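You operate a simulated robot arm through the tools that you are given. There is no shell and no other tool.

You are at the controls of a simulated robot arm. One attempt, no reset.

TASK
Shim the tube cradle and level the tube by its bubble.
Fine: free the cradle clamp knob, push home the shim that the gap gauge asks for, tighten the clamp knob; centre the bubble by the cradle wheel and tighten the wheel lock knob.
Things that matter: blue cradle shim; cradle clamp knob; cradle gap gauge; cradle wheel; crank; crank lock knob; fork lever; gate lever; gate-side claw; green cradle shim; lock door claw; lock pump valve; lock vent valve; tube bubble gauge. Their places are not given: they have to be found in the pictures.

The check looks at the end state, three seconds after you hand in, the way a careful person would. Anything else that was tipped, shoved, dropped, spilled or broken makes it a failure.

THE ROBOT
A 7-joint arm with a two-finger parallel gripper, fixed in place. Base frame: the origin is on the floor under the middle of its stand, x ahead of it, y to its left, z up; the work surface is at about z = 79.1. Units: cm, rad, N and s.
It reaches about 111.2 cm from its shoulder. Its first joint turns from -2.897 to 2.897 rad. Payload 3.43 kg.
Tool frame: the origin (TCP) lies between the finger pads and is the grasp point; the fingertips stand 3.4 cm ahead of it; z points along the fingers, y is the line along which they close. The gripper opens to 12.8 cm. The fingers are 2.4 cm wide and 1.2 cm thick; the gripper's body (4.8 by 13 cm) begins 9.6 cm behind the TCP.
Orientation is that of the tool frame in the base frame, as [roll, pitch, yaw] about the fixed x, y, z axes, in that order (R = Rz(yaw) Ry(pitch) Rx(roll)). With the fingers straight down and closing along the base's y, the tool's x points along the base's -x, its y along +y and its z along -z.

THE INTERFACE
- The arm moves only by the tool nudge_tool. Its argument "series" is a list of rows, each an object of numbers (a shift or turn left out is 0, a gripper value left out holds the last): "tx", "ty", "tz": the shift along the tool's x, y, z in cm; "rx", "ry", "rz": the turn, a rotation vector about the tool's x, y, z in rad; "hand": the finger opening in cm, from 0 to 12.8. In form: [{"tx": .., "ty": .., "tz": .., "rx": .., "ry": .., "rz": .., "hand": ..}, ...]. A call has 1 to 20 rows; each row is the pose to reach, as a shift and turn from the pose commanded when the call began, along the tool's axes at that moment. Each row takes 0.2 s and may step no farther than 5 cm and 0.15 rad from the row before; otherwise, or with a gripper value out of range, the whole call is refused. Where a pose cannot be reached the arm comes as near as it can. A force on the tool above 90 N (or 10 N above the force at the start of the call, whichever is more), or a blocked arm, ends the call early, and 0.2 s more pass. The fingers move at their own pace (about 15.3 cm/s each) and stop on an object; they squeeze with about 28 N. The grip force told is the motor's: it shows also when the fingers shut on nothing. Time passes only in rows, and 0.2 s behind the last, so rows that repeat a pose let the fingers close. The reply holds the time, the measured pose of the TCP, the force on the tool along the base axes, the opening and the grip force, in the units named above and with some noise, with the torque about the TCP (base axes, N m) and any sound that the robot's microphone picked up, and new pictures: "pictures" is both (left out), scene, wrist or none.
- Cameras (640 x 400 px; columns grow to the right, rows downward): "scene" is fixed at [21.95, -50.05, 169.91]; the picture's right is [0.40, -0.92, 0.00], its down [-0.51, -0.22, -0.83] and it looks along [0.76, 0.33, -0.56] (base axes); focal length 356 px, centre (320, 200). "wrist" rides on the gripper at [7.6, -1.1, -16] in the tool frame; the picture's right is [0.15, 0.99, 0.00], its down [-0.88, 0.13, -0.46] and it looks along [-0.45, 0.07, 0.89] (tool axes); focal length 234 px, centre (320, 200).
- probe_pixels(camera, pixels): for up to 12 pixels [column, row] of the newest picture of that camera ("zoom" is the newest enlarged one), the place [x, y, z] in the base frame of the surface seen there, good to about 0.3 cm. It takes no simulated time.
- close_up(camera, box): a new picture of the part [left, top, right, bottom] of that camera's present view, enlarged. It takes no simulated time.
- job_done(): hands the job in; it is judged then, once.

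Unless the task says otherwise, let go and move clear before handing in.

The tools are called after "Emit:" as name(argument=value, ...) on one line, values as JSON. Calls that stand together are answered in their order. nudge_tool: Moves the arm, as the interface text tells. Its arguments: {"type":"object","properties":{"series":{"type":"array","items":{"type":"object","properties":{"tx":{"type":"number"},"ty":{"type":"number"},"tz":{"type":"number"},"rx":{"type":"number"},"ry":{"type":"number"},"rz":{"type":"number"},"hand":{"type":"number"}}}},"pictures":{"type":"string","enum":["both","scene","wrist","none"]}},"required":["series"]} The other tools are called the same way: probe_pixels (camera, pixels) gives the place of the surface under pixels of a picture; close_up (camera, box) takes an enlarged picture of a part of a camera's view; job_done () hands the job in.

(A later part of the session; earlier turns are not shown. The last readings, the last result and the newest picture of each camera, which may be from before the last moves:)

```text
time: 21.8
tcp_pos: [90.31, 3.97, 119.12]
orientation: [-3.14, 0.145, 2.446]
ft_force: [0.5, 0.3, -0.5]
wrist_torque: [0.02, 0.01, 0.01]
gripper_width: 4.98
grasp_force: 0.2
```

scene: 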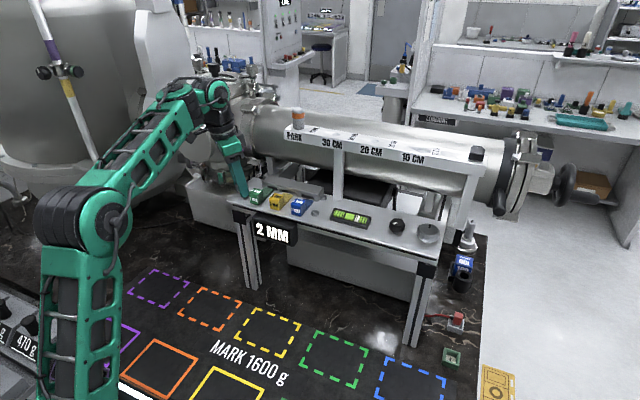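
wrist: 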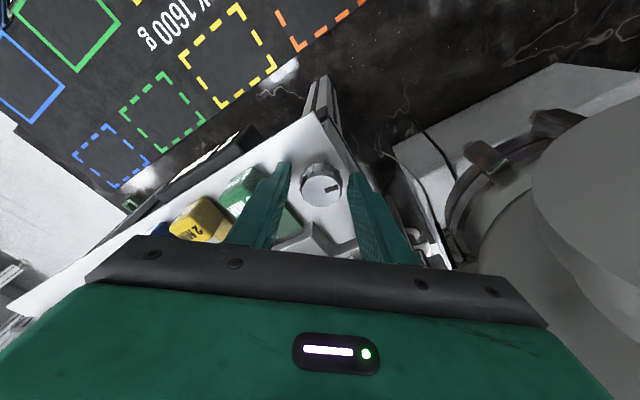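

The knob is re-centred between the open fingers with its mark at (337,187). I'll grip and turn counter-clockwise another 1.4 rad.

Emit:
nudge_tool(series=[{"tx": -0.195, "ty": 0.09}, {"tx": -0.195, "ty": 0.09, "hand": 0}, {"tx": -0.195, "ty": 0.09}, {"tx": -0.195, "ty": 0.09}, {"tx": -0.2, "ty": 0.06, "rx": -0.0145, "rz": -0.099}, {"tx": -0.2, "ty": 0.03, "rx": -0.029, "rz": -0.198}, {"tx": -0.205, "ty": 0.0, "rx": -0.0435, "rz": -0.297}, {"tx": -0.215, "ty": -0.03, "rx": -0.058, "rz": -0.396}, {"tx": -0.23, "ty": -0.055, "tz": 0.02, "rx": -0.0725, "rz": -0.495}, {"tx": -0.245, "ty": -0.08, "tz": 0.03, "rx": -0.087, "rz": -0.593}, {"tx": -0.26, "ty": -0.105, "tz": 0.037, "rx": -0.1015, "rz": -0.692}, {"tx": -0.285, "ty": -0.125, "tz": 0.04, "rx": -0.116, "rz": -0.791}, {"tx": -0.31, "ty": -0.145, "tz": 0.045, "rx": -0.1305, "rz": -0.89}, {"tx": -0.33, "ty": -0.165, "tz": 0.05, "rx": -0.145, "rz": -0.989}, {"tx": -0.36, "ty": -0.18, "tz": 0.05, "rx": -0.1595, "rz": -1.088}, {"tx": -0.39, "ty": -0.19, "tz": 0.055, "rx": -0.174, "rz": -1.187}, {"tx": -0.42, "ty": -0.2, "tz": 0.06, "rx": -0.1885, "rz": -1.286}, {"tx": -0.445, "ty": -0.21, "tz": 0.063, "rx": -0.203, "rz": -1.385}, {"tx": -0.445, "ty": -0.21, "tz": 0.063, "rx": -0.203, "rz": -1.385}])

```text
time: 25.8
tcp_pos: [90.59, 3.51, 119.25]
orientation: [-3.141, 0.141, -2.435]
ft_force: [-1.3, -3.0, 0.4]
wrist_torque: [-0.2, 0.19, -0.34]
gripper_width: 3.37
grasp_force: 44.8
```

scene: 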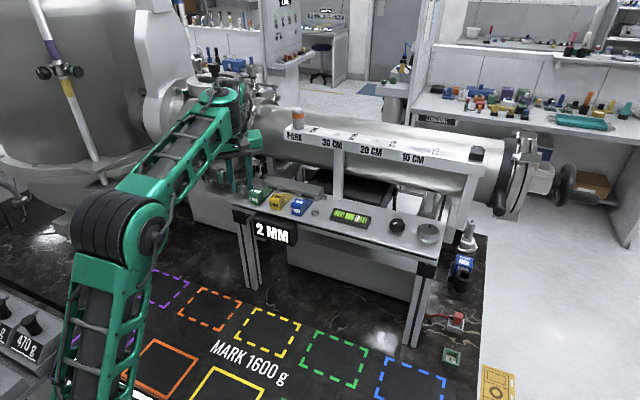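
wrist: 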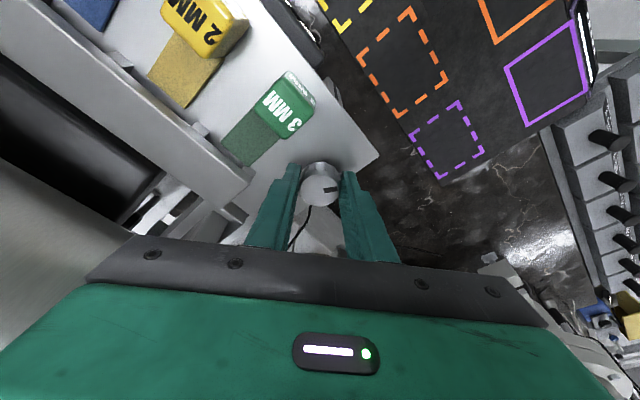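

The turn was clean with the mark following the hand, for a total of about 2.77 rad. I'll turn a further 0.3 rad to see whether there's a stop.

Emit:
nudge_tool(series=[{"rx": -0.0145, "rz": -0.099, "ty": -0.03}, {"rx": -0.029, "rz": -0.198, "ty": -0.06, "tx": -0.01}, {"rx": -0.0435, "rz": -0.297, "ty": -0.09, "tx": -0.015}, {"rx": -0.0435, "rz": -0.297, "ty": -0.09, "tx": -0.015}])

Emit:
close_up(camera="wrist", box=[240, 130, 400, 230])

Emit:
close_up(camera="scene", box=[220, 170, 380, 270])

```text
time: 26.8
tcp_pos: [90.6, 3.53, 119.17]
orientation: [-3.141, 0.144, -2.134]
ft_force: [0.2, -1.2, -4.3]
wrist_torque: [0.28, -0.2, -0.47]
gripper_width: 3.39
grasp_force: 44.9
```

scene: 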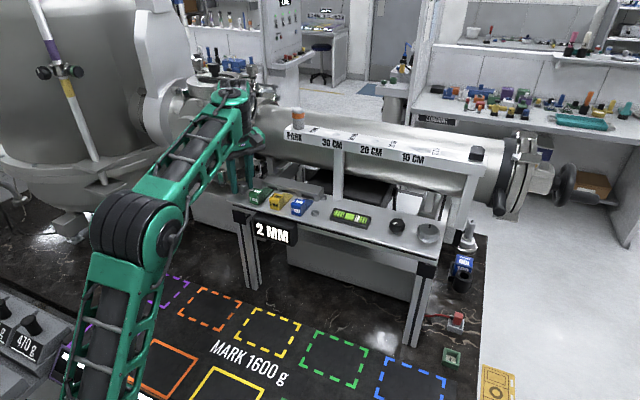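
wrist: 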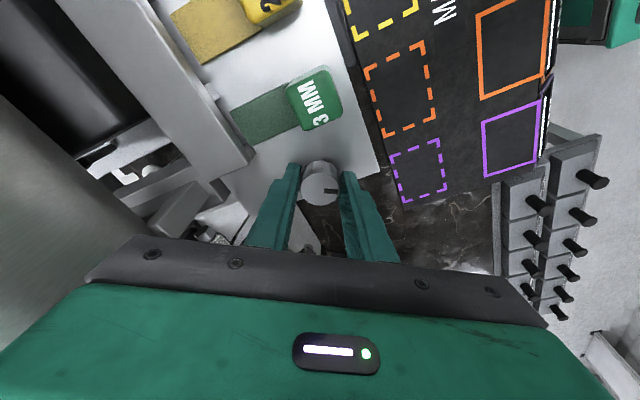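

```text
4.00 times, centred on (320, 180) of wrist
```

zoom: 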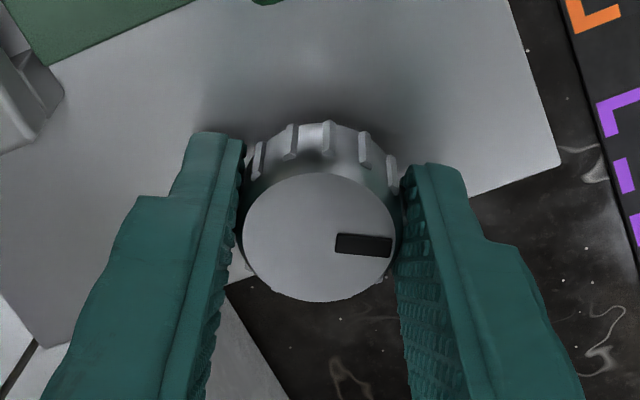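

```text
4.00 times, centred on (300, 220) of scene
```

zoom: 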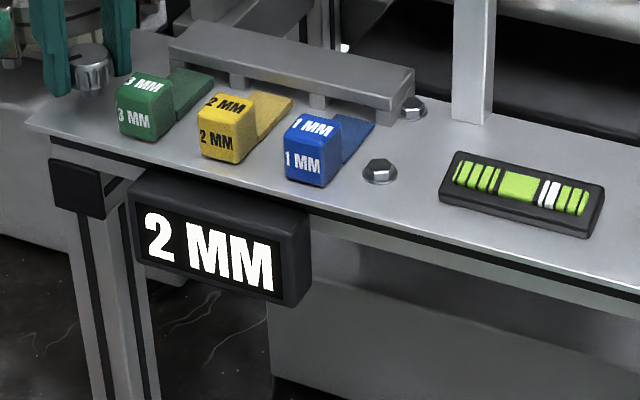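

The knob kept turning to about 3.07 rad (176°) with torque rising slightly to −0.47 N·m; it should be well loosened. I'll release, lift to z≈124.5 and turn the hand back to face forward.

Emit:
nudge_tool(series=[{"hand": 5.5}, {"hand": 5.5}, {"tx": -0.14, "tz": -1.0}, {"tx": -0.36, "tz": -2.5}, {"tx": -0.6, "tz": -4.2}, {"tx": -0.76, "tz": -5.25}, {"tx": -0.76, "tz": -5.25}])

Emit:
close_up(camera="scene", box=[220, 170, 300, 220])

```text
time: 28.4
tcp_pos: [90.6, 3.68, 124.47]
orientation: [-3.14, 0.143, -2.135]
ft_force: [-0.1, -0.1, 0.1]
wrist_torque: [0.0, -0.01, 0.02]
gripper_width: 5.5
grasp_force: 0.1
```

scene: 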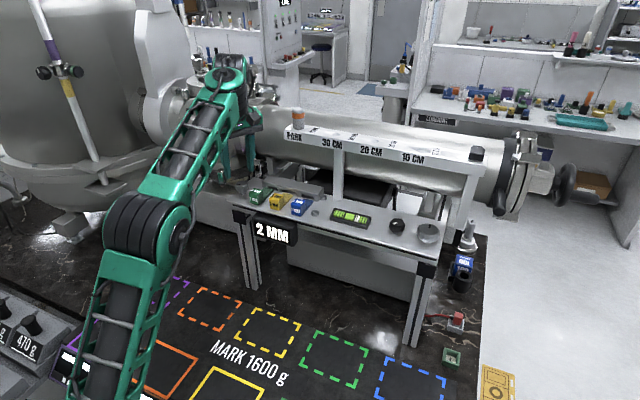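
wrist: 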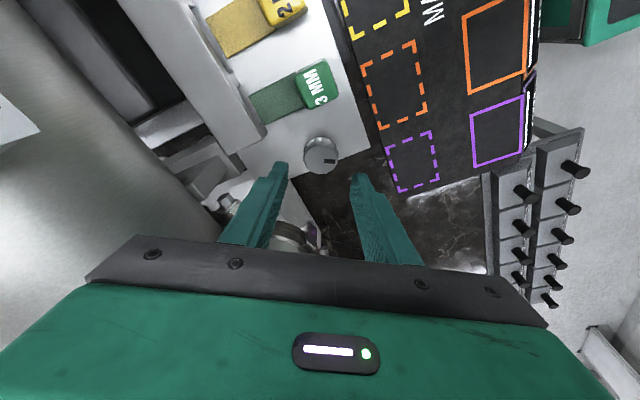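

```text
8.00 times, centred on (260, 195) of scene
```

zoom: 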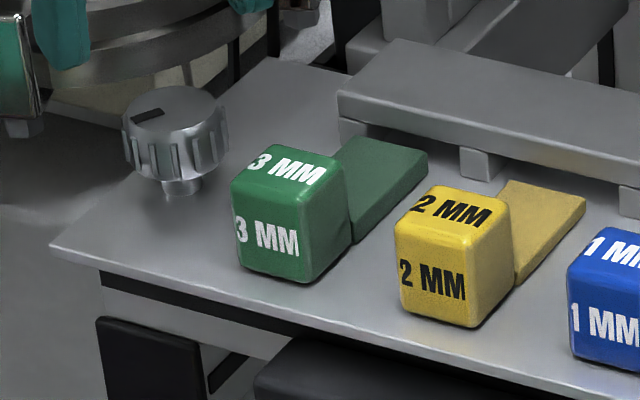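

The clamp knob's mark now sits at about 140° — the same angle as the loose lock knob — so it is fully loosened. I'll measure the yellow shim and its slot before pushing.

Emit:
probe_pixels(camera="zoom", pixels=[[405, 265], [470, 290], [435, 280], [415, 205], [495, 220], [450, 215], [500, 290], [545, 205], [520, 275], [480, 165], [600, 185], [450, 100]])

Emit:
close_up(camera="scene", box=[262, 176, 342, 226])

```text
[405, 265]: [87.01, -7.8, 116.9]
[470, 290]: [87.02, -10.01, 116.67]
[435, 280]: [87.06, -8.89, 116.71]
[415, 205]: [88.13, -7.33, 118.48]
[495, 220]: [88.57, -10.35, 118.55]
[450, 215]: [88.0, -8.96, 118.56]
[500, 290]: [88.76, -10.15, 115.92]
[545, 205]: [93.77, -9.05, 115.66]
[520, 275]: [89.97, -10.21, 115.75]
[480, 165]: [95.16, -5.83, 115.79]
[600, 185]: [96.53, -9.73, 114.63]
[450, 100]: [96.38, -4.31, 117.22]
```

```text
8.00 times, centred on (302, 201) of scene
```

zoom: 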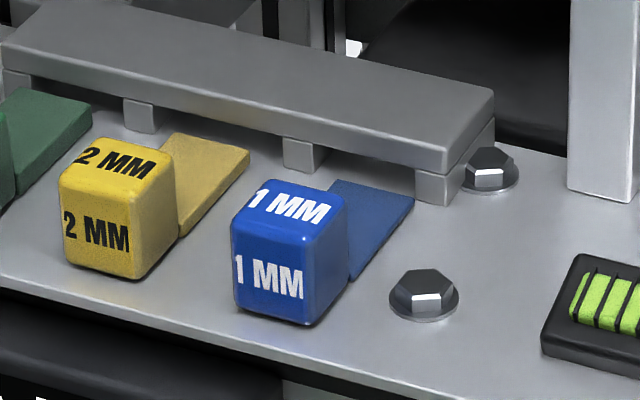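

The yellow block's front face is at x≈87.0, y from −7.3 to −10.4 (centre −8.95), with its slot about 5 cm ahead. I'll move to (82.5, −8.95, 124.5) while turning the hand back forward and closing the fingers.

Emit:
nudge_tool(series=[{"tx": 0.7, "tz": -0.1, "rx": 0.0143, "rz": 0.099, "hand": 5.5}, {"tx": 2.0, "tz": -0.29, "rx": 0.0286, "rz": 0.198}, {"tx": 3.6, "ty": 0.02, "tz": -0.52, "rx": 0.0429, "rz": 0.297}, {"tx": 5.2, "ty": 0.03, "tz": -0.75, "rx": 0.0572, "rz": 0.396, "hand": 3}, {"tx": 6.8, "ty": 0.04, "tz": -0.98, "rx": 0.0715, "rz": 0.495, "hand": 0}, {"tx": 8.4, "ty": 0.05, "tz": -1.21, "rx": 0.0858, "rz": 0.594}, {"tx": 10.0, "ty": 0.06, "tz": -1.44, "rx": 0.1001, "rz": 0.693}, {"tx": 11.6, "ty": 0.07, "tz": -1.67, "rx": 0.1144, "rz": 0.792}, {"tx": 13.2, "ty": 0.08, "tz": -1.9, "rx": 0.1287, "rz": 0.891}, {"tx": 14.4, "ty": 0.088, "tz": -2.07, "rx": 0.143, "rz": 0.99}, {"tx": 14.85, "ty": 0.088, "tz": -2.139, "rx": 0.143, "rz": 0.99}, {"tx": 14.85, "ty": 0.088, "tz": -2.139, "rx": 0.143, "rz": 0.99}])

```text
time: 31.0
tcp_pos: [82.53, -9.13, 124.68]
orientation: [-3.139, 0.144, -3.135]
ft_force: [0.5, 1.0, 0.0]
wrist_torque: [0.01, -0.04, 0.0]
gripper_width: 0.0
grasp_force: 27.5
```

scene: 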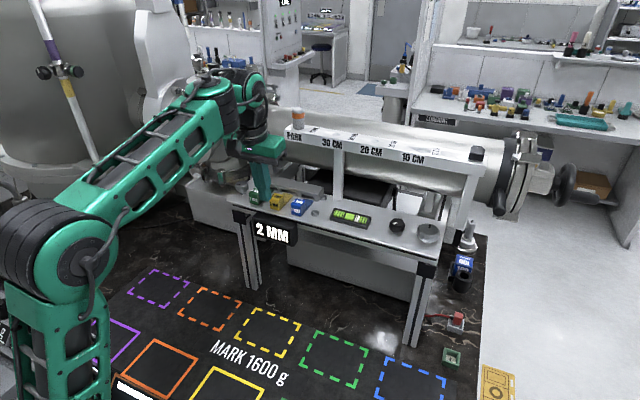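
wrist: 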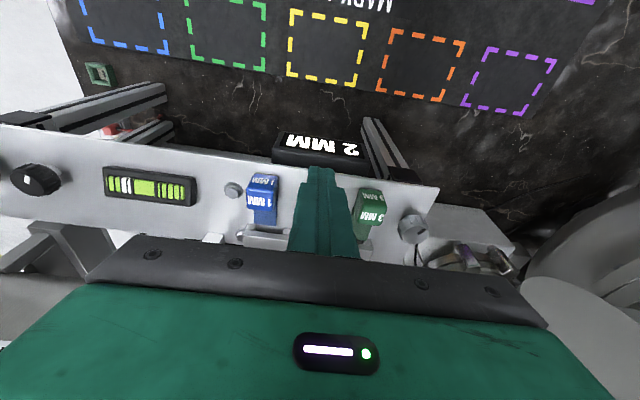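

The closed fingers are in front of the yellow shim at (82.5, −9.1, 124.7). I'll check the gauge box top so the fingertips clear it when lowering.

Emit:
probe_pixels(camera="scene", pixels=[[262, 219], [275, 222], [290, 226], [275, 235], [255, 214], [293, 212], [276, 212], [272, 200]])

Emit:
close_up(camera="scene", box=[240, 170, 320, 250])

```text
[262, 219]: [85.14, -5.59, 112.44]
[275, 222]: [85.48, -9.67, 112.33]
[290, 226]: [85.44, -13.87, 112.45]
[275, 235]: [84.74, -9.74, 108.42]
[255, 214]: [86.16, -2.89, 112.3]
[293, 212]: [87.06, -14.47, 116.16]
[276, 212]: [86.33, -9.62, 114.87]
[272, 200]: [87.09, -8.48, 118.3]
```

```text
5.00 times, centred on (280, 210) of scene
```

zoom: 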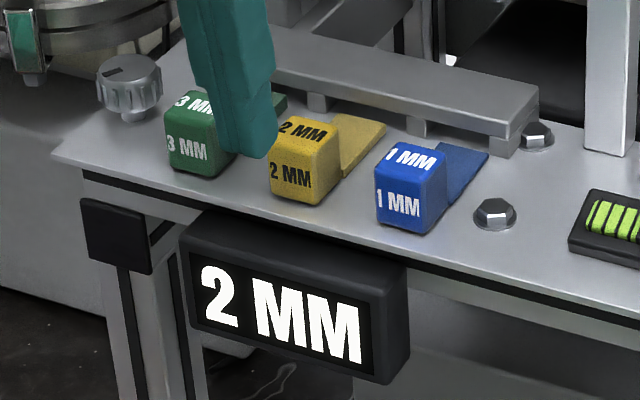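

The gauge box top is at z≈112.4, so fingertips at ≥115.6 clear it. I'll lower to TCP z≈119.2 in front of the yellow shim.

Emit:
nudge_tool(series=[{"tx": 0.15, "ty": 0.05, "tz": 1.0}, {"tx": 0.36, "ty": 0.1, "tz": 2.5}, {"tx": 0.58, "ty": 0.15, "tz": 4.0}, {"tx": 0.74, "ty": 0.15, "tz": 5.1}, {"tx": 0.786, "ty": 0.15, "tz": 5.42}, {"tx": 0.786, "ty": 0.15, "tz": 5.42}])

Emit:
close_up(camera="scene", box=[240, 170, 320, 250])

Emit:
close_up(camera="wrist", box=[220, 130, 420, 255])

```text
time: 32.4
tcp_pos: [82.52, -8.88, 119.04]
orientation: [-3.139, 0.144, -3.135]
ft_force: [-0.3, 0.0, 0.0]
wrist_torque: [0.02, 0.0, 0.01]
gripper_width: 0.01
grasp_force: 28.1
```

scene: 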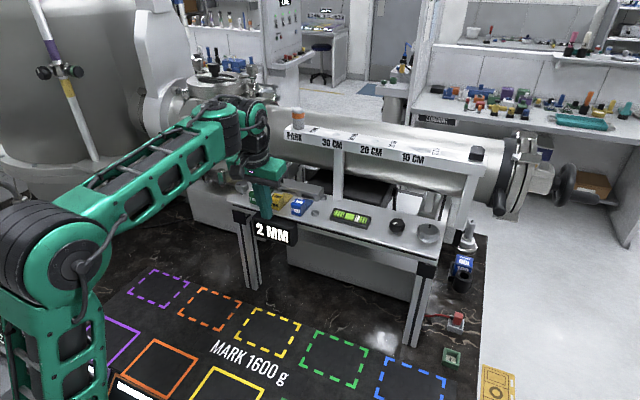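
wrist: 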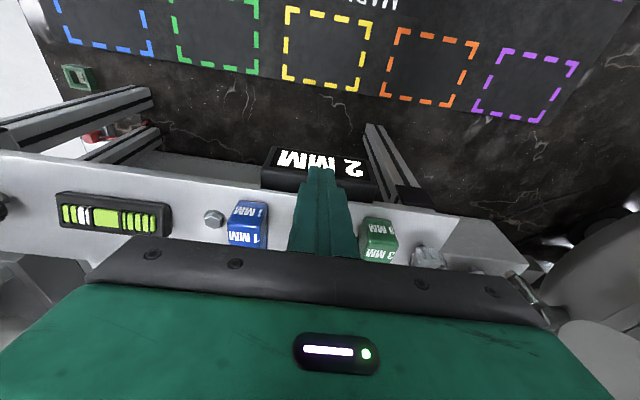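

```text
5.00 times, centred on (280, 210) of scene
```

zoom: 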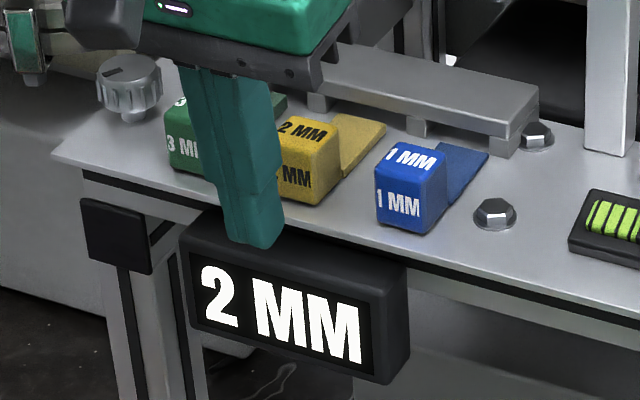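

```text
3.20 times, centred on (320, 192) of wrist
```

zoom: 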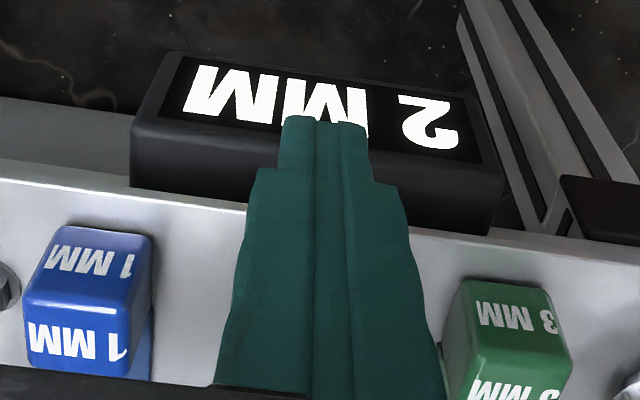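

The fingers stand squarely in front of the yellow block. I'll push forward along +x in 0.5 cm steps to x≈88 and check progress.

Emit:
nudge_tool(series=[{"tx": -0.52, "tz": -0.08}, {"tx": -1.01, "tz": 0.0}, {"tx": -1.51, "tz": 0.06}, {"tx": -2.0, "tz": 0.13}, {"tx": -2.5, "tz": 0.2}, {"tx": -3.0, "tz": 0.28}, {"tx": -3.49, "tz": 0.35}, {"tx": -3.98, "tz": 0.42}, {"tx": -4.48, "tz": 0.49}, {"tx": -4.97, "tz": 0.56}, {"tx": -5.47, "tz": 0.63}, {"tx": -5.47, "tz": 0.63}])

Emit:
close_up(camera="scene", box=[240, 170, 320, 250])

```text
time: 35.0
tcp_pos: [87.98, -8.91, 119.14]
orientation: [-3.141, 0.143, -3.135]
ft_force: [0.4, -0.1, 0.1]
wrist_torque: [-0.03, 0.01, 0.02]
gripper_width: 0.0
grasp_force: 27.9
```

scene: 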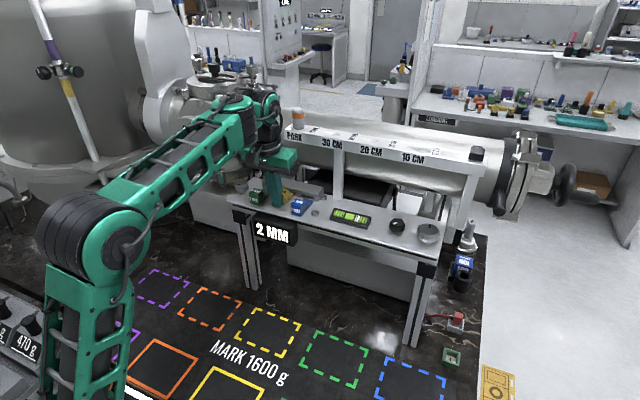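
wrist: 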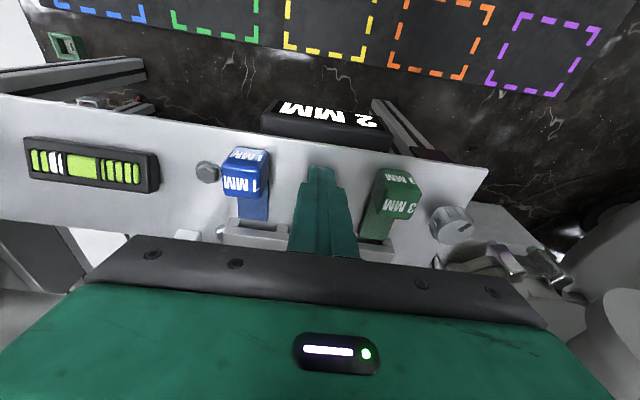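

```text
5.00 times, centred on (280, 210) of scene
```

zoom: 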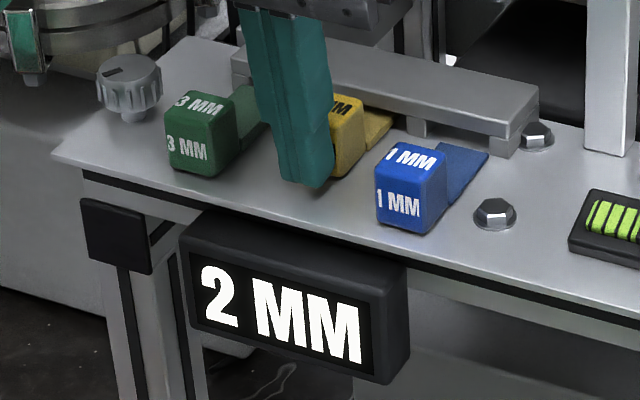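

The yellow shim is sliding forward with almost no force. I'll keep pushing in small steps until it seats.

Emit:
nudge_tool(series=[{"tx": -0.3, "tz": 0.04}, {"tx": -0.6, "tz": 0.085}, {"tx": -0.9, "tz": 0.13}, {"tx": -1.2, "tz": 0.17}, {"tx": -1.5, "tz": 0.215}, {"tx": -1.8, "tz": 0.26}, {"tx": -2.1, "tz": 0.3}, {"tx": -2.4, "tz": 0.345}, {"tx": -2.4, "tz": 0.345}])

Emit:
close_up(camera="scene", box=[240, 170, 320, 250])

```text
time: 37.0
tcp_pos: [89.82, -8.7, 119.18]
orientation: [3.141, 0.128, -3.136]
ft_force: [-71.2, -1.1, -13.2]
wrist_torque: [-0.33, 2.55, -0.04]
gripper_width: 0.01
grasp_force: 27.6
```

scene: 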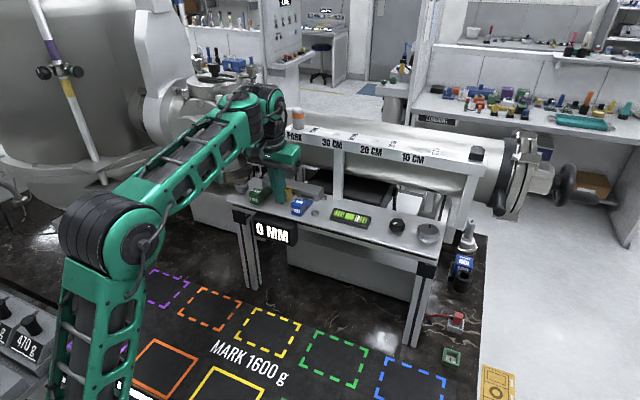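
wrist: 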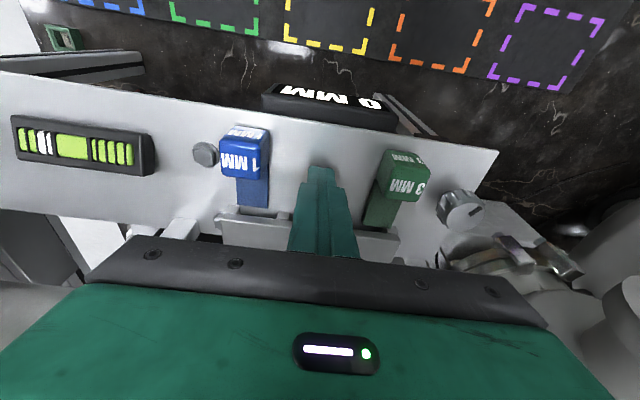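

```text
5.00 times, centred on (280, 210) of scene
```

zoom: 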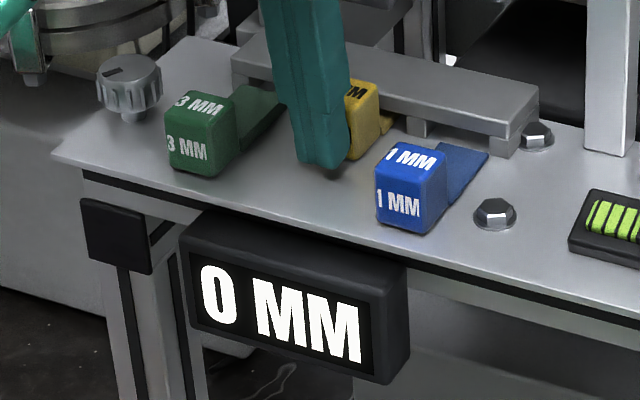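

The gauge now reads "0 MM" and the push met a firm stop (71 N), so the yellow shim is home. I'll back off toward the robot and lift clear.

Emit:
nudge_tool(series=[{"tx": 0.8, "tz": -0.11}, {"tx": 1.8, "tz": -0.26}, {"tx": 3.0, "tz": -0.43}, {"tx": 3.2, "tz": -1.5}, {"tx": 3.0, "tz": -3.0}, {"tx": 2.8, "tz": -4.5}, {"tx": 2.6, "tz": -5.8}, {"tx": 2.6, "tz": -5.8}])

Emit:
close_up(camera="scene", box=[220, 170, 380, 270])

```text
time: 38.8
tcp_pos: [87.07, -8.82, 124.61]
orientation: [-3.141, 0.145, -3.136]
ft_force: [0.7, -0.9, 0.3]
wrist_torque: [0.01, 0.03, -0.03]
gripper_width: 0.01
grasp_force: 28.2
```

scene: 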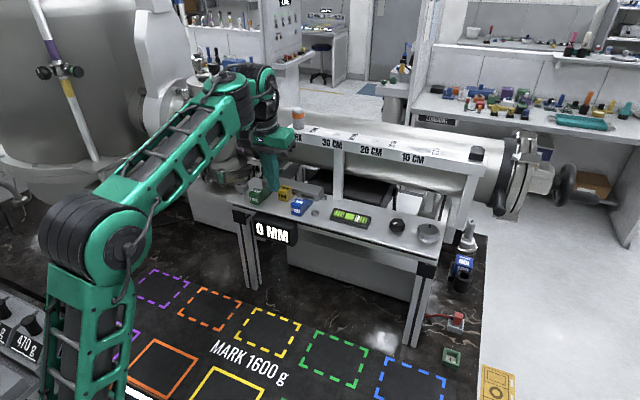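
wrist: 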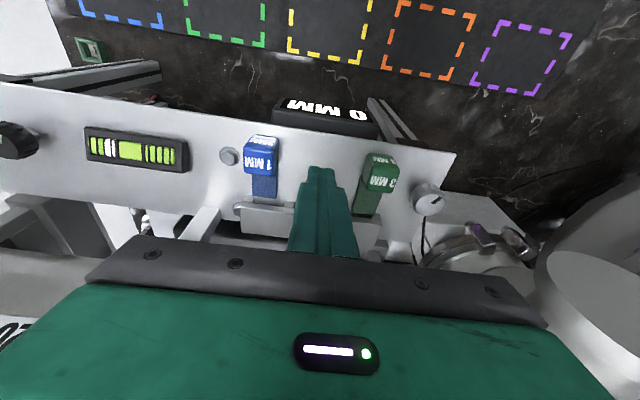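

```text
4.00 times, centred on (300, 220) of scene
```

zoom: 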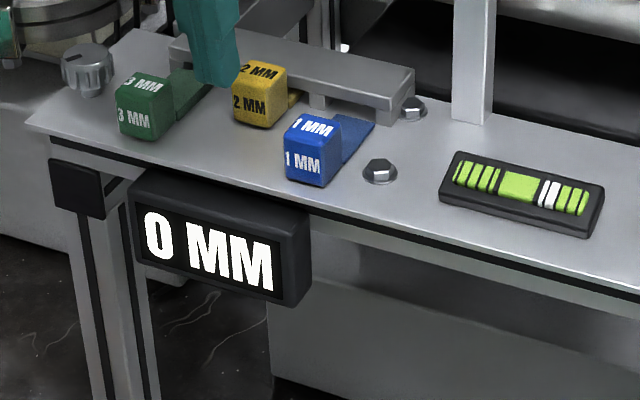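

The shim stays seated and the gauge reads 0 MM. Now I'll go back above the clamp knob, opening to 5 cm and turning the hand counter-clockwise 1.0 rad so I can wind it clockwise.

Emit:
nudge_tool(series=[{"tx": -0.2, "ty": 0.6, "tz": 0.03}, {"tx": -0.5, "ty": 1.8, "tz": 0.07, "hand": 5}, {"tx": -0.9, "ty": 3.1, "tz": 0.13, "rx": -0.0145, "rz": -0.099}, {"tx": -1.3, "ty": 4.4, "tz": 0.19, "rx": -0.029, "rz": -0.198}, {"tx": -1.7, "ty": 5.7, "tz": 0.25, "rx": -0.0435, "rz": -0.297}, {"tx": -2.1, "ty": 7.0, "tz": 0.31, "rx": -0.058, "rz": -0.396}, {"tx": -2.5, "ty": 8.3, "tz": 0.37, "rx": -0.0725, "rz": -0.495}, {"tx": -2.9, "ty": 9.6, "tz": 0.42, "rx": -0.087, "rz": -0.594}, {"tx": -3.2, "ty": 10.8, "tz": 0.47, "rx": -0.1015, "rz": -0.693}, {"tx": -3.4, "ty": 11.7, "tz": 0.5, "rx": -0.116, "rz": -0.792}, {"tx": -3.5, "ty": 12.1, "tz": 0.51, "rx": -0.1305, "rz": -0.891}, {"tx": -3.55, "ty": 12.26, "tz": 0.52, "rx": -0.145, "rz": -0.99}, {"tx": -3.55, "ty": 12.26, "tz": 0.52, "rx": -0.145, "rz": -0.99}])

```text
time: 41.6
tcp_pos: [90.44, 3.44, 124.47]
orientation: [3.14, 0.142, -2.137]
ft_force: [-0.6, 0.2, -0.1]
wrist_torque: [-0.05, 0.0, 0.01]
gripper_width: 4.99
grasp_force: 0.0
```

scene: 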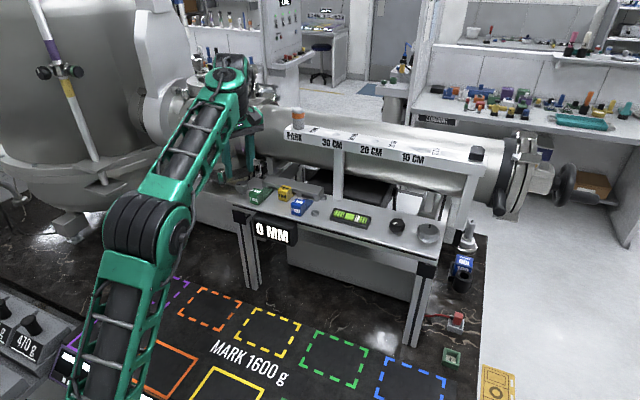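
wrist: 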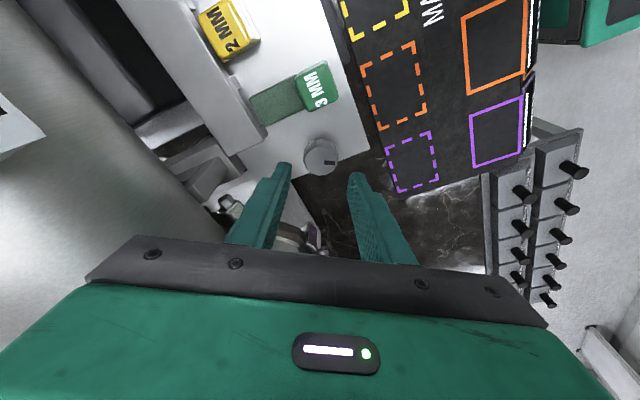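

The hand is above the knob, whose mark is at (330,160). I'll descend to z≈119.2 around it.

Emit:
nudge_tool(series=[{"tx": 0.12, "ty": -0.05, "tz": 1.0}, {"tx": 0.3, "ty": -0.1, "tz": 2.4}, {"tx": 0.47, "ty": -0.116, "tz": 3.8}, {"tx": 0.6, "ty": -0.116, "tz": 4.9}, {"tx": 0.65, "ty": -0.116, "tz": 5.23}, {"tx": 0.65, "ty": -0.116, "tz": 5.23}])

Emit:
close_up(camera="wrist", box=[240, 130, 400, 230])

```text
time: 43.0
tcp_pos: [90.67, 3.45, 119.34]
orientation: [3.139, 0.143, -2.134]
ft_force: [-0.5, 0.0, -0.1]
wrist_torque: [0.01, -0.01, 0.01]
gripper_width: 5.01
grasp_force: 0.1
```

scene: 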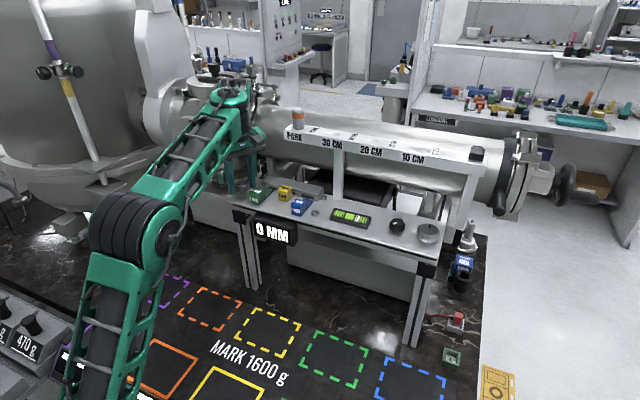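
wrist: 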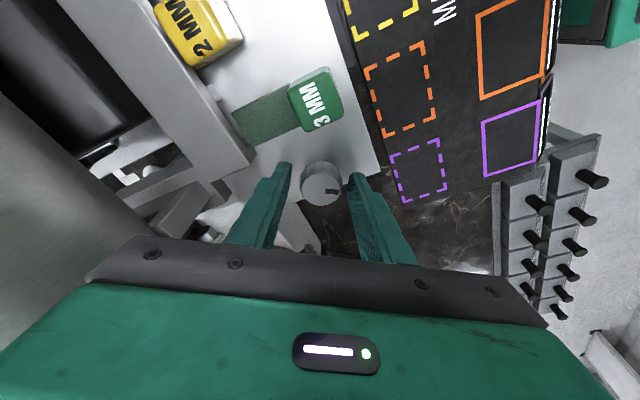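

```text
4.00 times, centred on (320, 180) of wrist
```

zoom: 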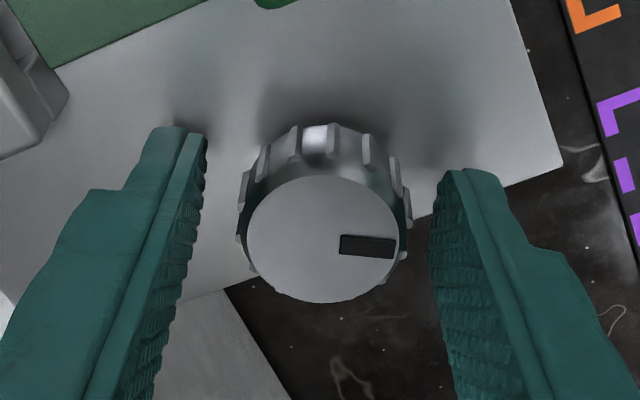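

The knob is well centred between the fingers. I'll grip and turn clockwise 1.69 rad, tracking its axis.

Emit:
nudge_tool(series=[{"tx": 0.03, "ty": 0.08}, {"tx": 0.03, "ty": 0.08, "hand": 0}, {"tx": 0.03, "ty": 0.08}, {"tx": 0.03, "ty": 0.08}, {"tx": 0.03, "ty": 0.115, "rx": 0.0185, "rz": 0.1287}, {"tx": 0.02, "ty": 0.155, "rx": 0.037, "rz": 0.2574}, {"tx": 0.01, "ty": 0.19, "rx": 0.0556, "rz": 0.386}, {"tx": -0.005, "ty": 0.225, "rx": 0.0741, "rz": 0.515}, {"tx": -0.03, "ty": 0.255, "rx": 0.0926, "rz": 0.6435}, {"tx": -0.055, "ty": 0.29, "tz": 0.01, "rx": 0.111, "rz": 0.772}, {"tx": -0.085, "ty": 0.31, "tz": 0.01, "rx": 0.13, "rz": 0.901}, {"tx": -0.12, "ty": 0.33, "tz": 0.015, "rx": 0.148, "rz": 1.03}, {"tx": -0.15, "ty": 0.35, "tz": 0.02, "rx": 0.167, "rz": 1.158}, {"tx": -0.185, "ty": 0.37, "tz": 0.026, "rx": 0.185, "rz": 1.287}, {"tx": -0.225, "ty": 0.373, "tz": 0.03, "rx": 0.204, "rz": 1.416}, {"tx": -0.265, "ty": 0.376, "tz": 0.037, "rx": 0.222, "rz": 1.544}, {"tx": -0.305, "ty": 0.379, "tz": 0.044, "rx": 0.241, "rz": 1.673}, {"tx": -0.305, "ty": 0.379, "tz": 0.044, "rx": 0.241, "rz": 1.673}])

Emit:
close_up(camera="wrist", box=[240, 130, 400, 230])

```text
time: 46.8
tcp_pos: [90.51, 4.1, 119.39]
orientation: [3.141, 0.142, 2.46]
ft_force: [-16.9, 26.6, -6.0]
wrist_torque: [0.92, 0.66, 0.02]
gripper_width: 3.34
grasp_force: 45.5
```

scene: 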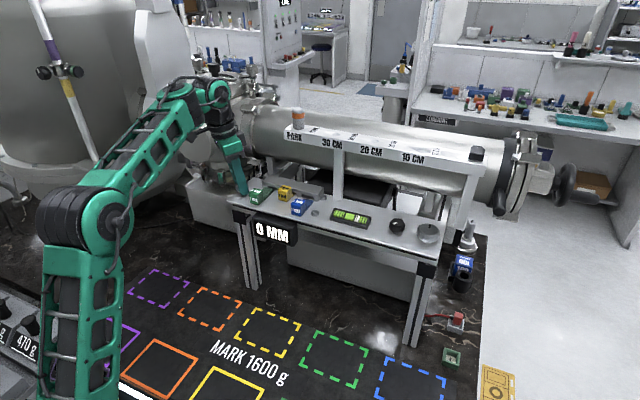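
wrist: 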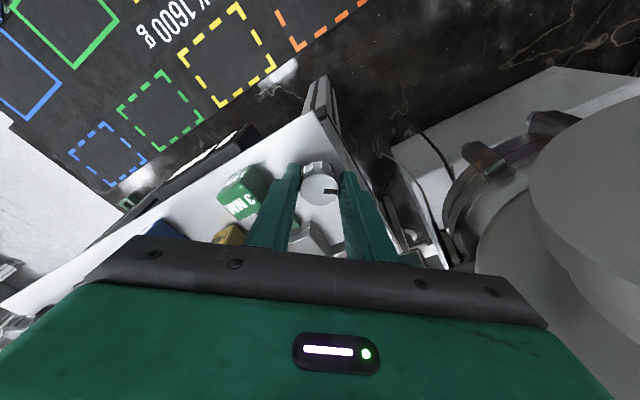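

```text
4.00 times, centred on (320, 180) of wrist
```

zoom: 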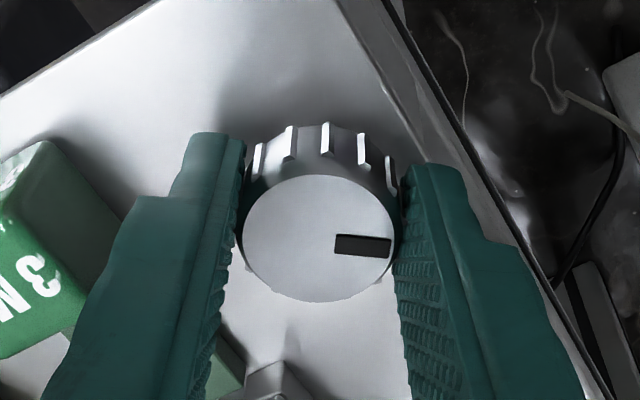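

The knob turned clockwise cleanly (mark now at about +50°), so roughly another 0.9 rad or so is needed. I'll release, swing back counter-clockwise and re-grip.

Emit:
nudge_tool(series=[{"hand": 5}, {"hand": 5}, {"tx": -0.02, "ty": -0.02, "rx": -0.0184, "rz": -0.1287}, {"tx": -0.05, "ty": -0.05, "rx": -0.0368, "rz": -0.2574}, {"tx": -0.08, "ty": -0.07, "rx": -0.0552, "rz": -0.386}, {"tx": -0.1, "ty": -0.1, "rx": -0.0736, "rz": -0.515}, {"tx": -0.13, "ty": -0.12, "rx": -0.092, "rz": -0.6435}, {"tx": -0.155, "ty": -0.14, "tz": 0.02, "rx": -0.11, "rz": -0.772}, {"tx": -0.18, "ty": -0.165, "tz": 0.025, "rx": -0.129, "rz": -0.901}, {"tx": -0.2, "ty": -0.19, "tz": 0.03, "rx": -0.147, "rz": -1.03}, {"tx": -0.23, "ty": -0.21, "tz": 0.03, "rx": -0.1655, "rz": -1.158}, {"tx": -0.26, "ty": -0.235, "tz": 0.035, "rx": -0.184, "rz": -1.287}, {"tx": -0.28, "ty": -0.26, "tz": 0.04, "rx": -0.202, "rz": -1.416}, {"tx": -0.31, "ty": -0.28, "tz": 0.045, "rx": -0.221, "rz": -1.544}, {"tx": -0.335, "ty": -0.306, "tz": 0.048, "rx": -0.239, "rz": -1.673}, {"tx": -0.335, "ty": -0.306, "tz": 0.048, "rx": -0.239, "rz": -1.673}])

Emit:
close_up(camera="wrist", box=[240, 130, 400, 230])

```text
time: 50.2
tcp_pos: [90.53, 3.4, 119.31]
orientation: [3.141, 0.143, -2.136]
ft_force: [-0.1, 0.3, -0.5]
wrist_torque: [-0.01, 0.0, 0.01]
gripper_width: 5.03
grasp_force: 0.0
```

scene: 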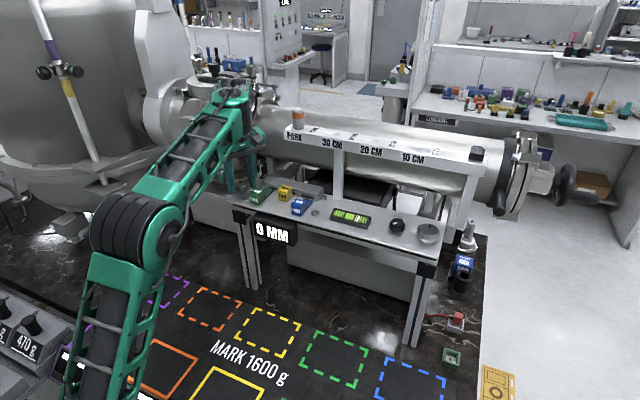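
wrist: 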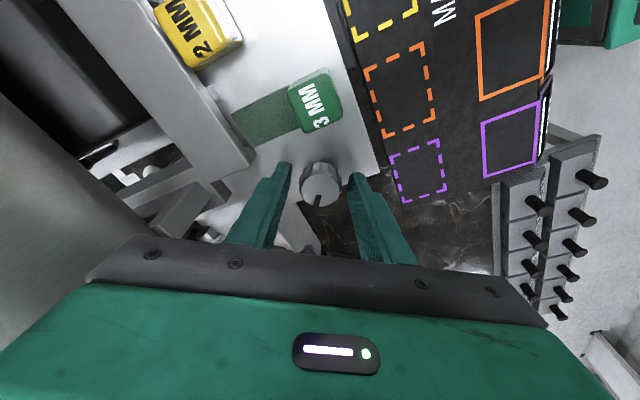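

```text
4.00 times, centred on (320, 180) of wrist
```

zoom: 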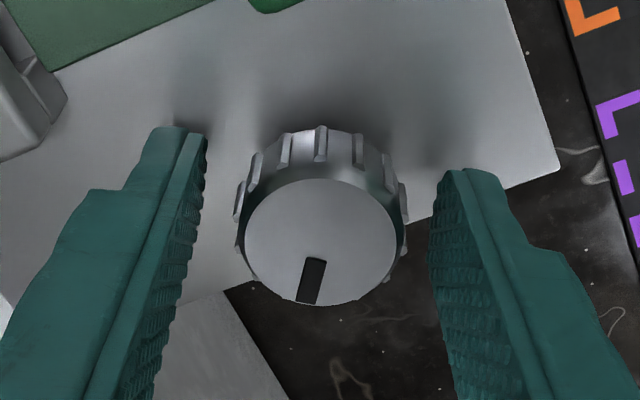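

The mark is now at about +50° and the knob is centred. I'll grip and turn clockwise about 1.2 rad, expecting the stop near the original +x mark.

Emit:
nudge_tool(series=[{"tx": -0.08, "ty": -0.016}, {"tx": -0.08, "ty": -0.016, "hand": 0}, {"tx": -0.08, "ty": -0.016}, {"tx": -0.08, "ty": -0.016}, {"tx": -0.085, "ty": 0.015, "rx": 0.0143, "rz": 0.099}, {"tx": -0.09, "ty": 0.045, "rx": 0.0286, "rz": 0.198}, {"tx": -0.1, "ty": 0.075, "rx": 0.0429, "rz": 0.297}, {"tx": -0.105, "ty": 0.105, "rx": 0.0572, "rz": 0.396}, {"tx": -0.12, "ty": 0.13, "rx": 0.0715, "rz": 0.495}, {"tx": -0.14, "ty": 0.15, "rx": 0.0858, "rz": 0.594}, {"tx": -0.16, "ty": 0.18, "tz": 0.01, "rx": 0.1, "rz": 0.693}, {"tx": -0.18, "ty": 0.205, "tz": 0.01, "rx": 0.1144, "rz": 0.792}, {"tx": -0.195, "ty": 0.22, "tz": 0.01, "rx": 0.1287, "rz": 0.891}, {"tx": -0.22, "ty": 0.24, "tz": 0.015, "rx": 0.143, "rz": 0.99}, {"tx": -0.22, "ty": 0.24, "tz": 0.015, "rx": 0.143, "rz": 0.99}])

Emit:
close_up(camera="wrist", box=[240, 130, 400, 230])

```text
time: 53.4
tcp_pos: [90.55, 3.73, 119.35]
orientation: [3.141, 0.146, -3.137]
ft_force: [-12.8, 8.7, -10.1]
wrist_torque: [0.09, -0.19, 0.24]
gripper_width: 3.35
grasp_force: 44.8
```

scene: 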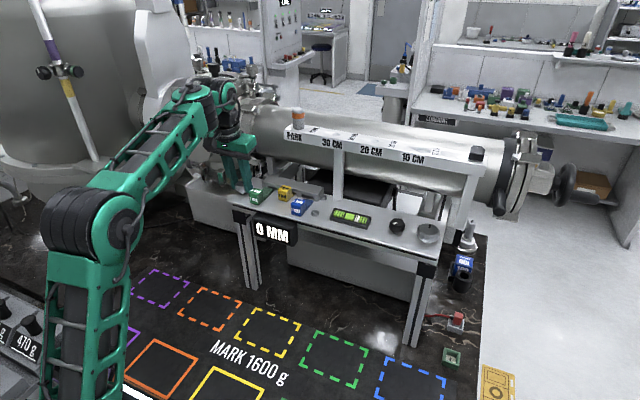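
wrist: 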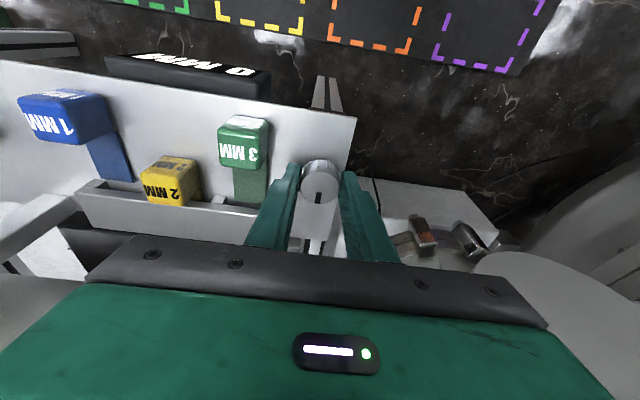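

```text
4.00 times, centred on (320, 180) of wrist
```

zoom: 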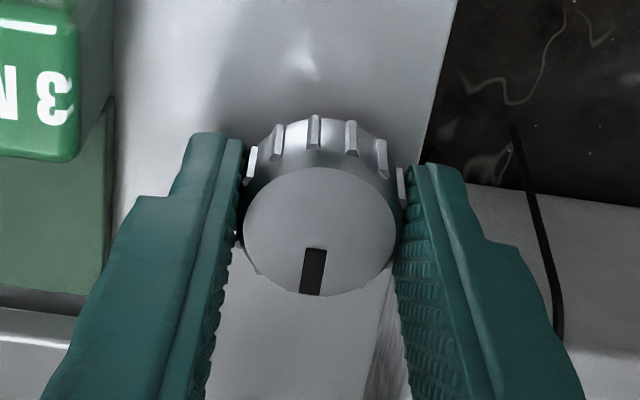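

The mark is back at its original direction (313,272 in zoom). I'll turn a further 0.25 rad clockwise to confirm the knob is against its stop.

Emit:
nudge_tool(series=[{"rx": 0.0117, "rz": 0.08, "ty": 0.02}, {"rx": 0.0234, "rz": 0.16, "ty": 0.04}, {"rx": 0.0365, "rz": 0.25, "ty": 0.06}, {"rx": 0.0365, "rz": 0.25, "ty": 0.06}], pictures="wrist")

Emit:
close_up(camera="wrist", box=[240, 130, 400, 230])

```text
time: 54.4
tcp_pos: [90.5, 4.01, 119.26]
orientation: [-3.141, 0.145, 2.895]
ft_force: [0.0, 12.3, 3.1]
wrist_torque: [0.26, -0.13, 0.79]
gripper_width: 3.33
grasp_force: 44.5
```

wrist: 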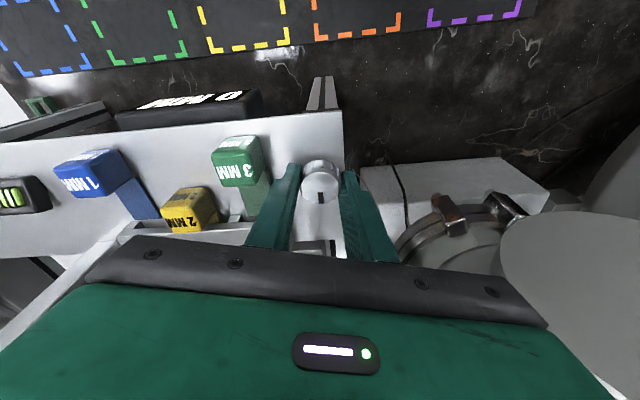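

```text
4.00 times, centred on (320, 180) of wrist
```

zoom: 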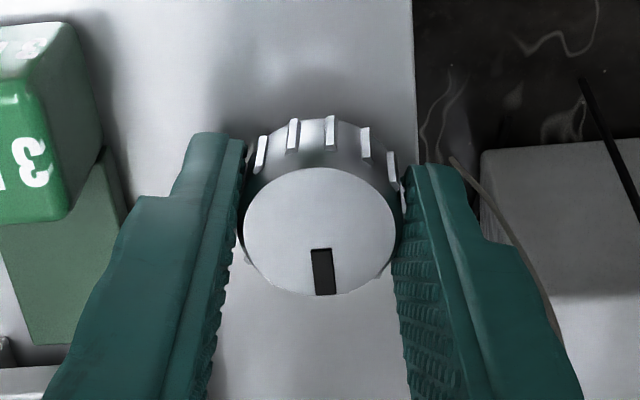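

The torque rose to 0.79 N·m and the mark slipped relative to the fingers, so the clamp knob is tight against its stop. I'll release and lift.

Emit:
nudge_tool(series=[{"hand": 5.5}, {"hand": 5.5}, {"tx": -0.14, "tz": -1.0}, {"tx": -0.36, "tz": -2.5}, {"tx": -0.6, "tz": -4.2}, {"tx": -0.77, "tz": -5.25}, {"tx": -0.77, "tz": -5.25}])

Emit:
close_up(camera="scene", box=[220, 170, 380, 270])

Emit:
close_up(camera="scene", box=[320, 192, 400, 242])

Emit:
close_up(camera="scene", box=[380, 205, 460, 255])

Emit:
probe_pixels(camera="zoom", pixels=[[135, 145], [80, 165], [200, 165], [140, 230], [390, 195], [300, 200], [478, 235], [390, 155], [385, 305], [400, 165], [530, 200], [260, 250]])

```text
time: 56.0
tcp_pos: [90.47, 3.89, 124.62]
orientation: [-3.141, 0.144, 2.896]
ft_force: [0.0, 0.7, 0.4]
wrist_torque: [-0.02, -0.01, 0.01]
gripper_width: 5.52
grasp_force: 0.0
```

scene: 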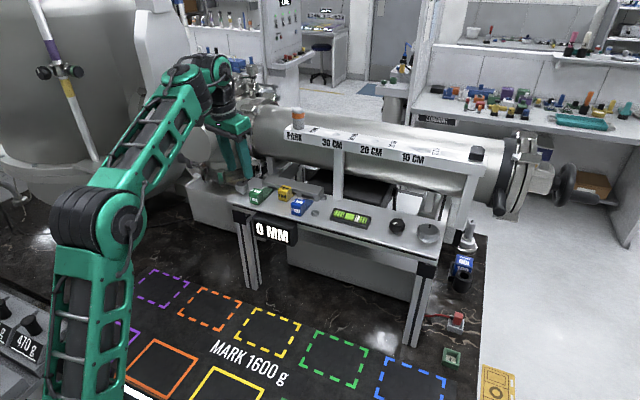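
wrist: 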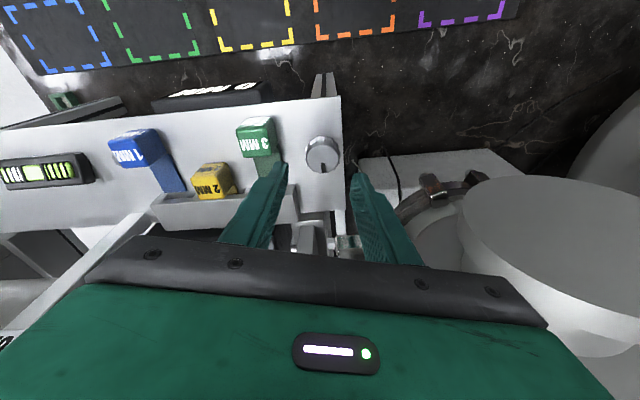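

```text
4.00 times, centred on (300, 220) of scene
```

zoom: 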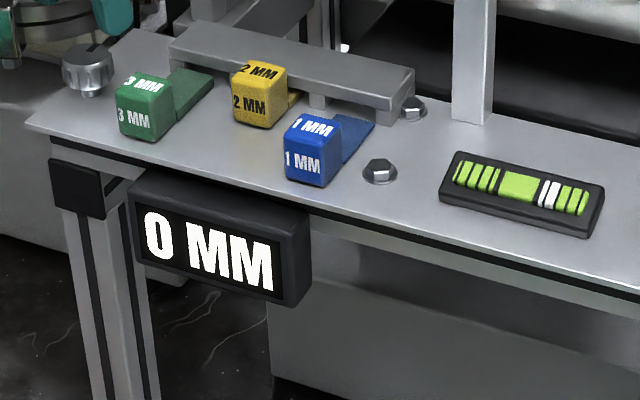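

```text
8.00 times, centred on (360, 217) of scene
```

zoom: 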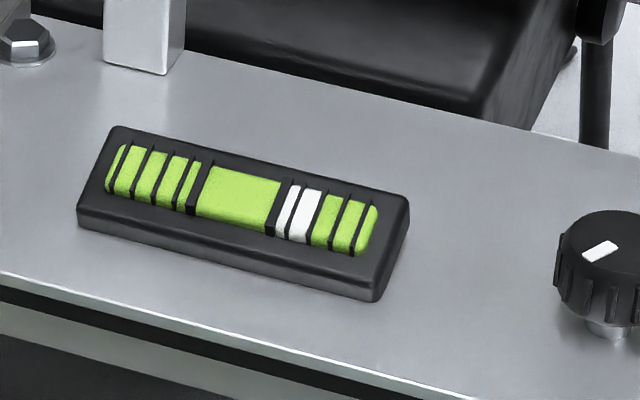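

```text
8.00 times, centred on (420, 230) of scene
```

zoom: 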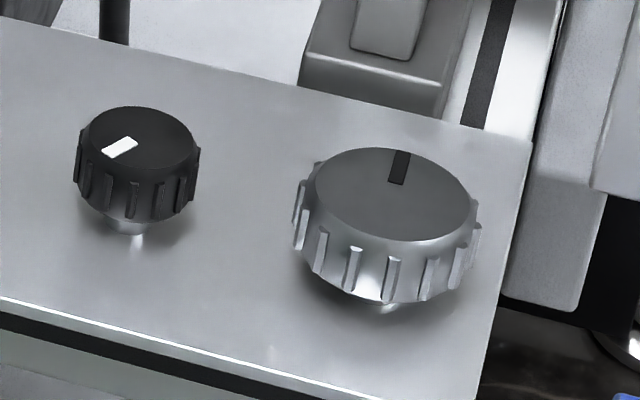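

```text
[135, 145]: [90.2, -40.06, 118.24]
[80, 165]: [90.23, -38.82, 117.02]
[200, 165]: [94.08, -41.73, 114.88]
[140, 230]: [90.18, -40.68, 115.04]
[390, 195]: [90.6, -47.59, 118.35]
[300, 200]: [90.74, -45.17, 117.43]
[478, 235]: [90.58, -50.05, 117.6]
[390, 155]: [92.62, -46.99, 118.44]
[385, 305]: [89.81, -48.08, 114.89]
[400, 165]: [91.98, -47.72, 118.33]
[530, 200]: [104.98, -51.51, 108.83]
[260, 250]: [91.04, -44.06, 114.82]
```

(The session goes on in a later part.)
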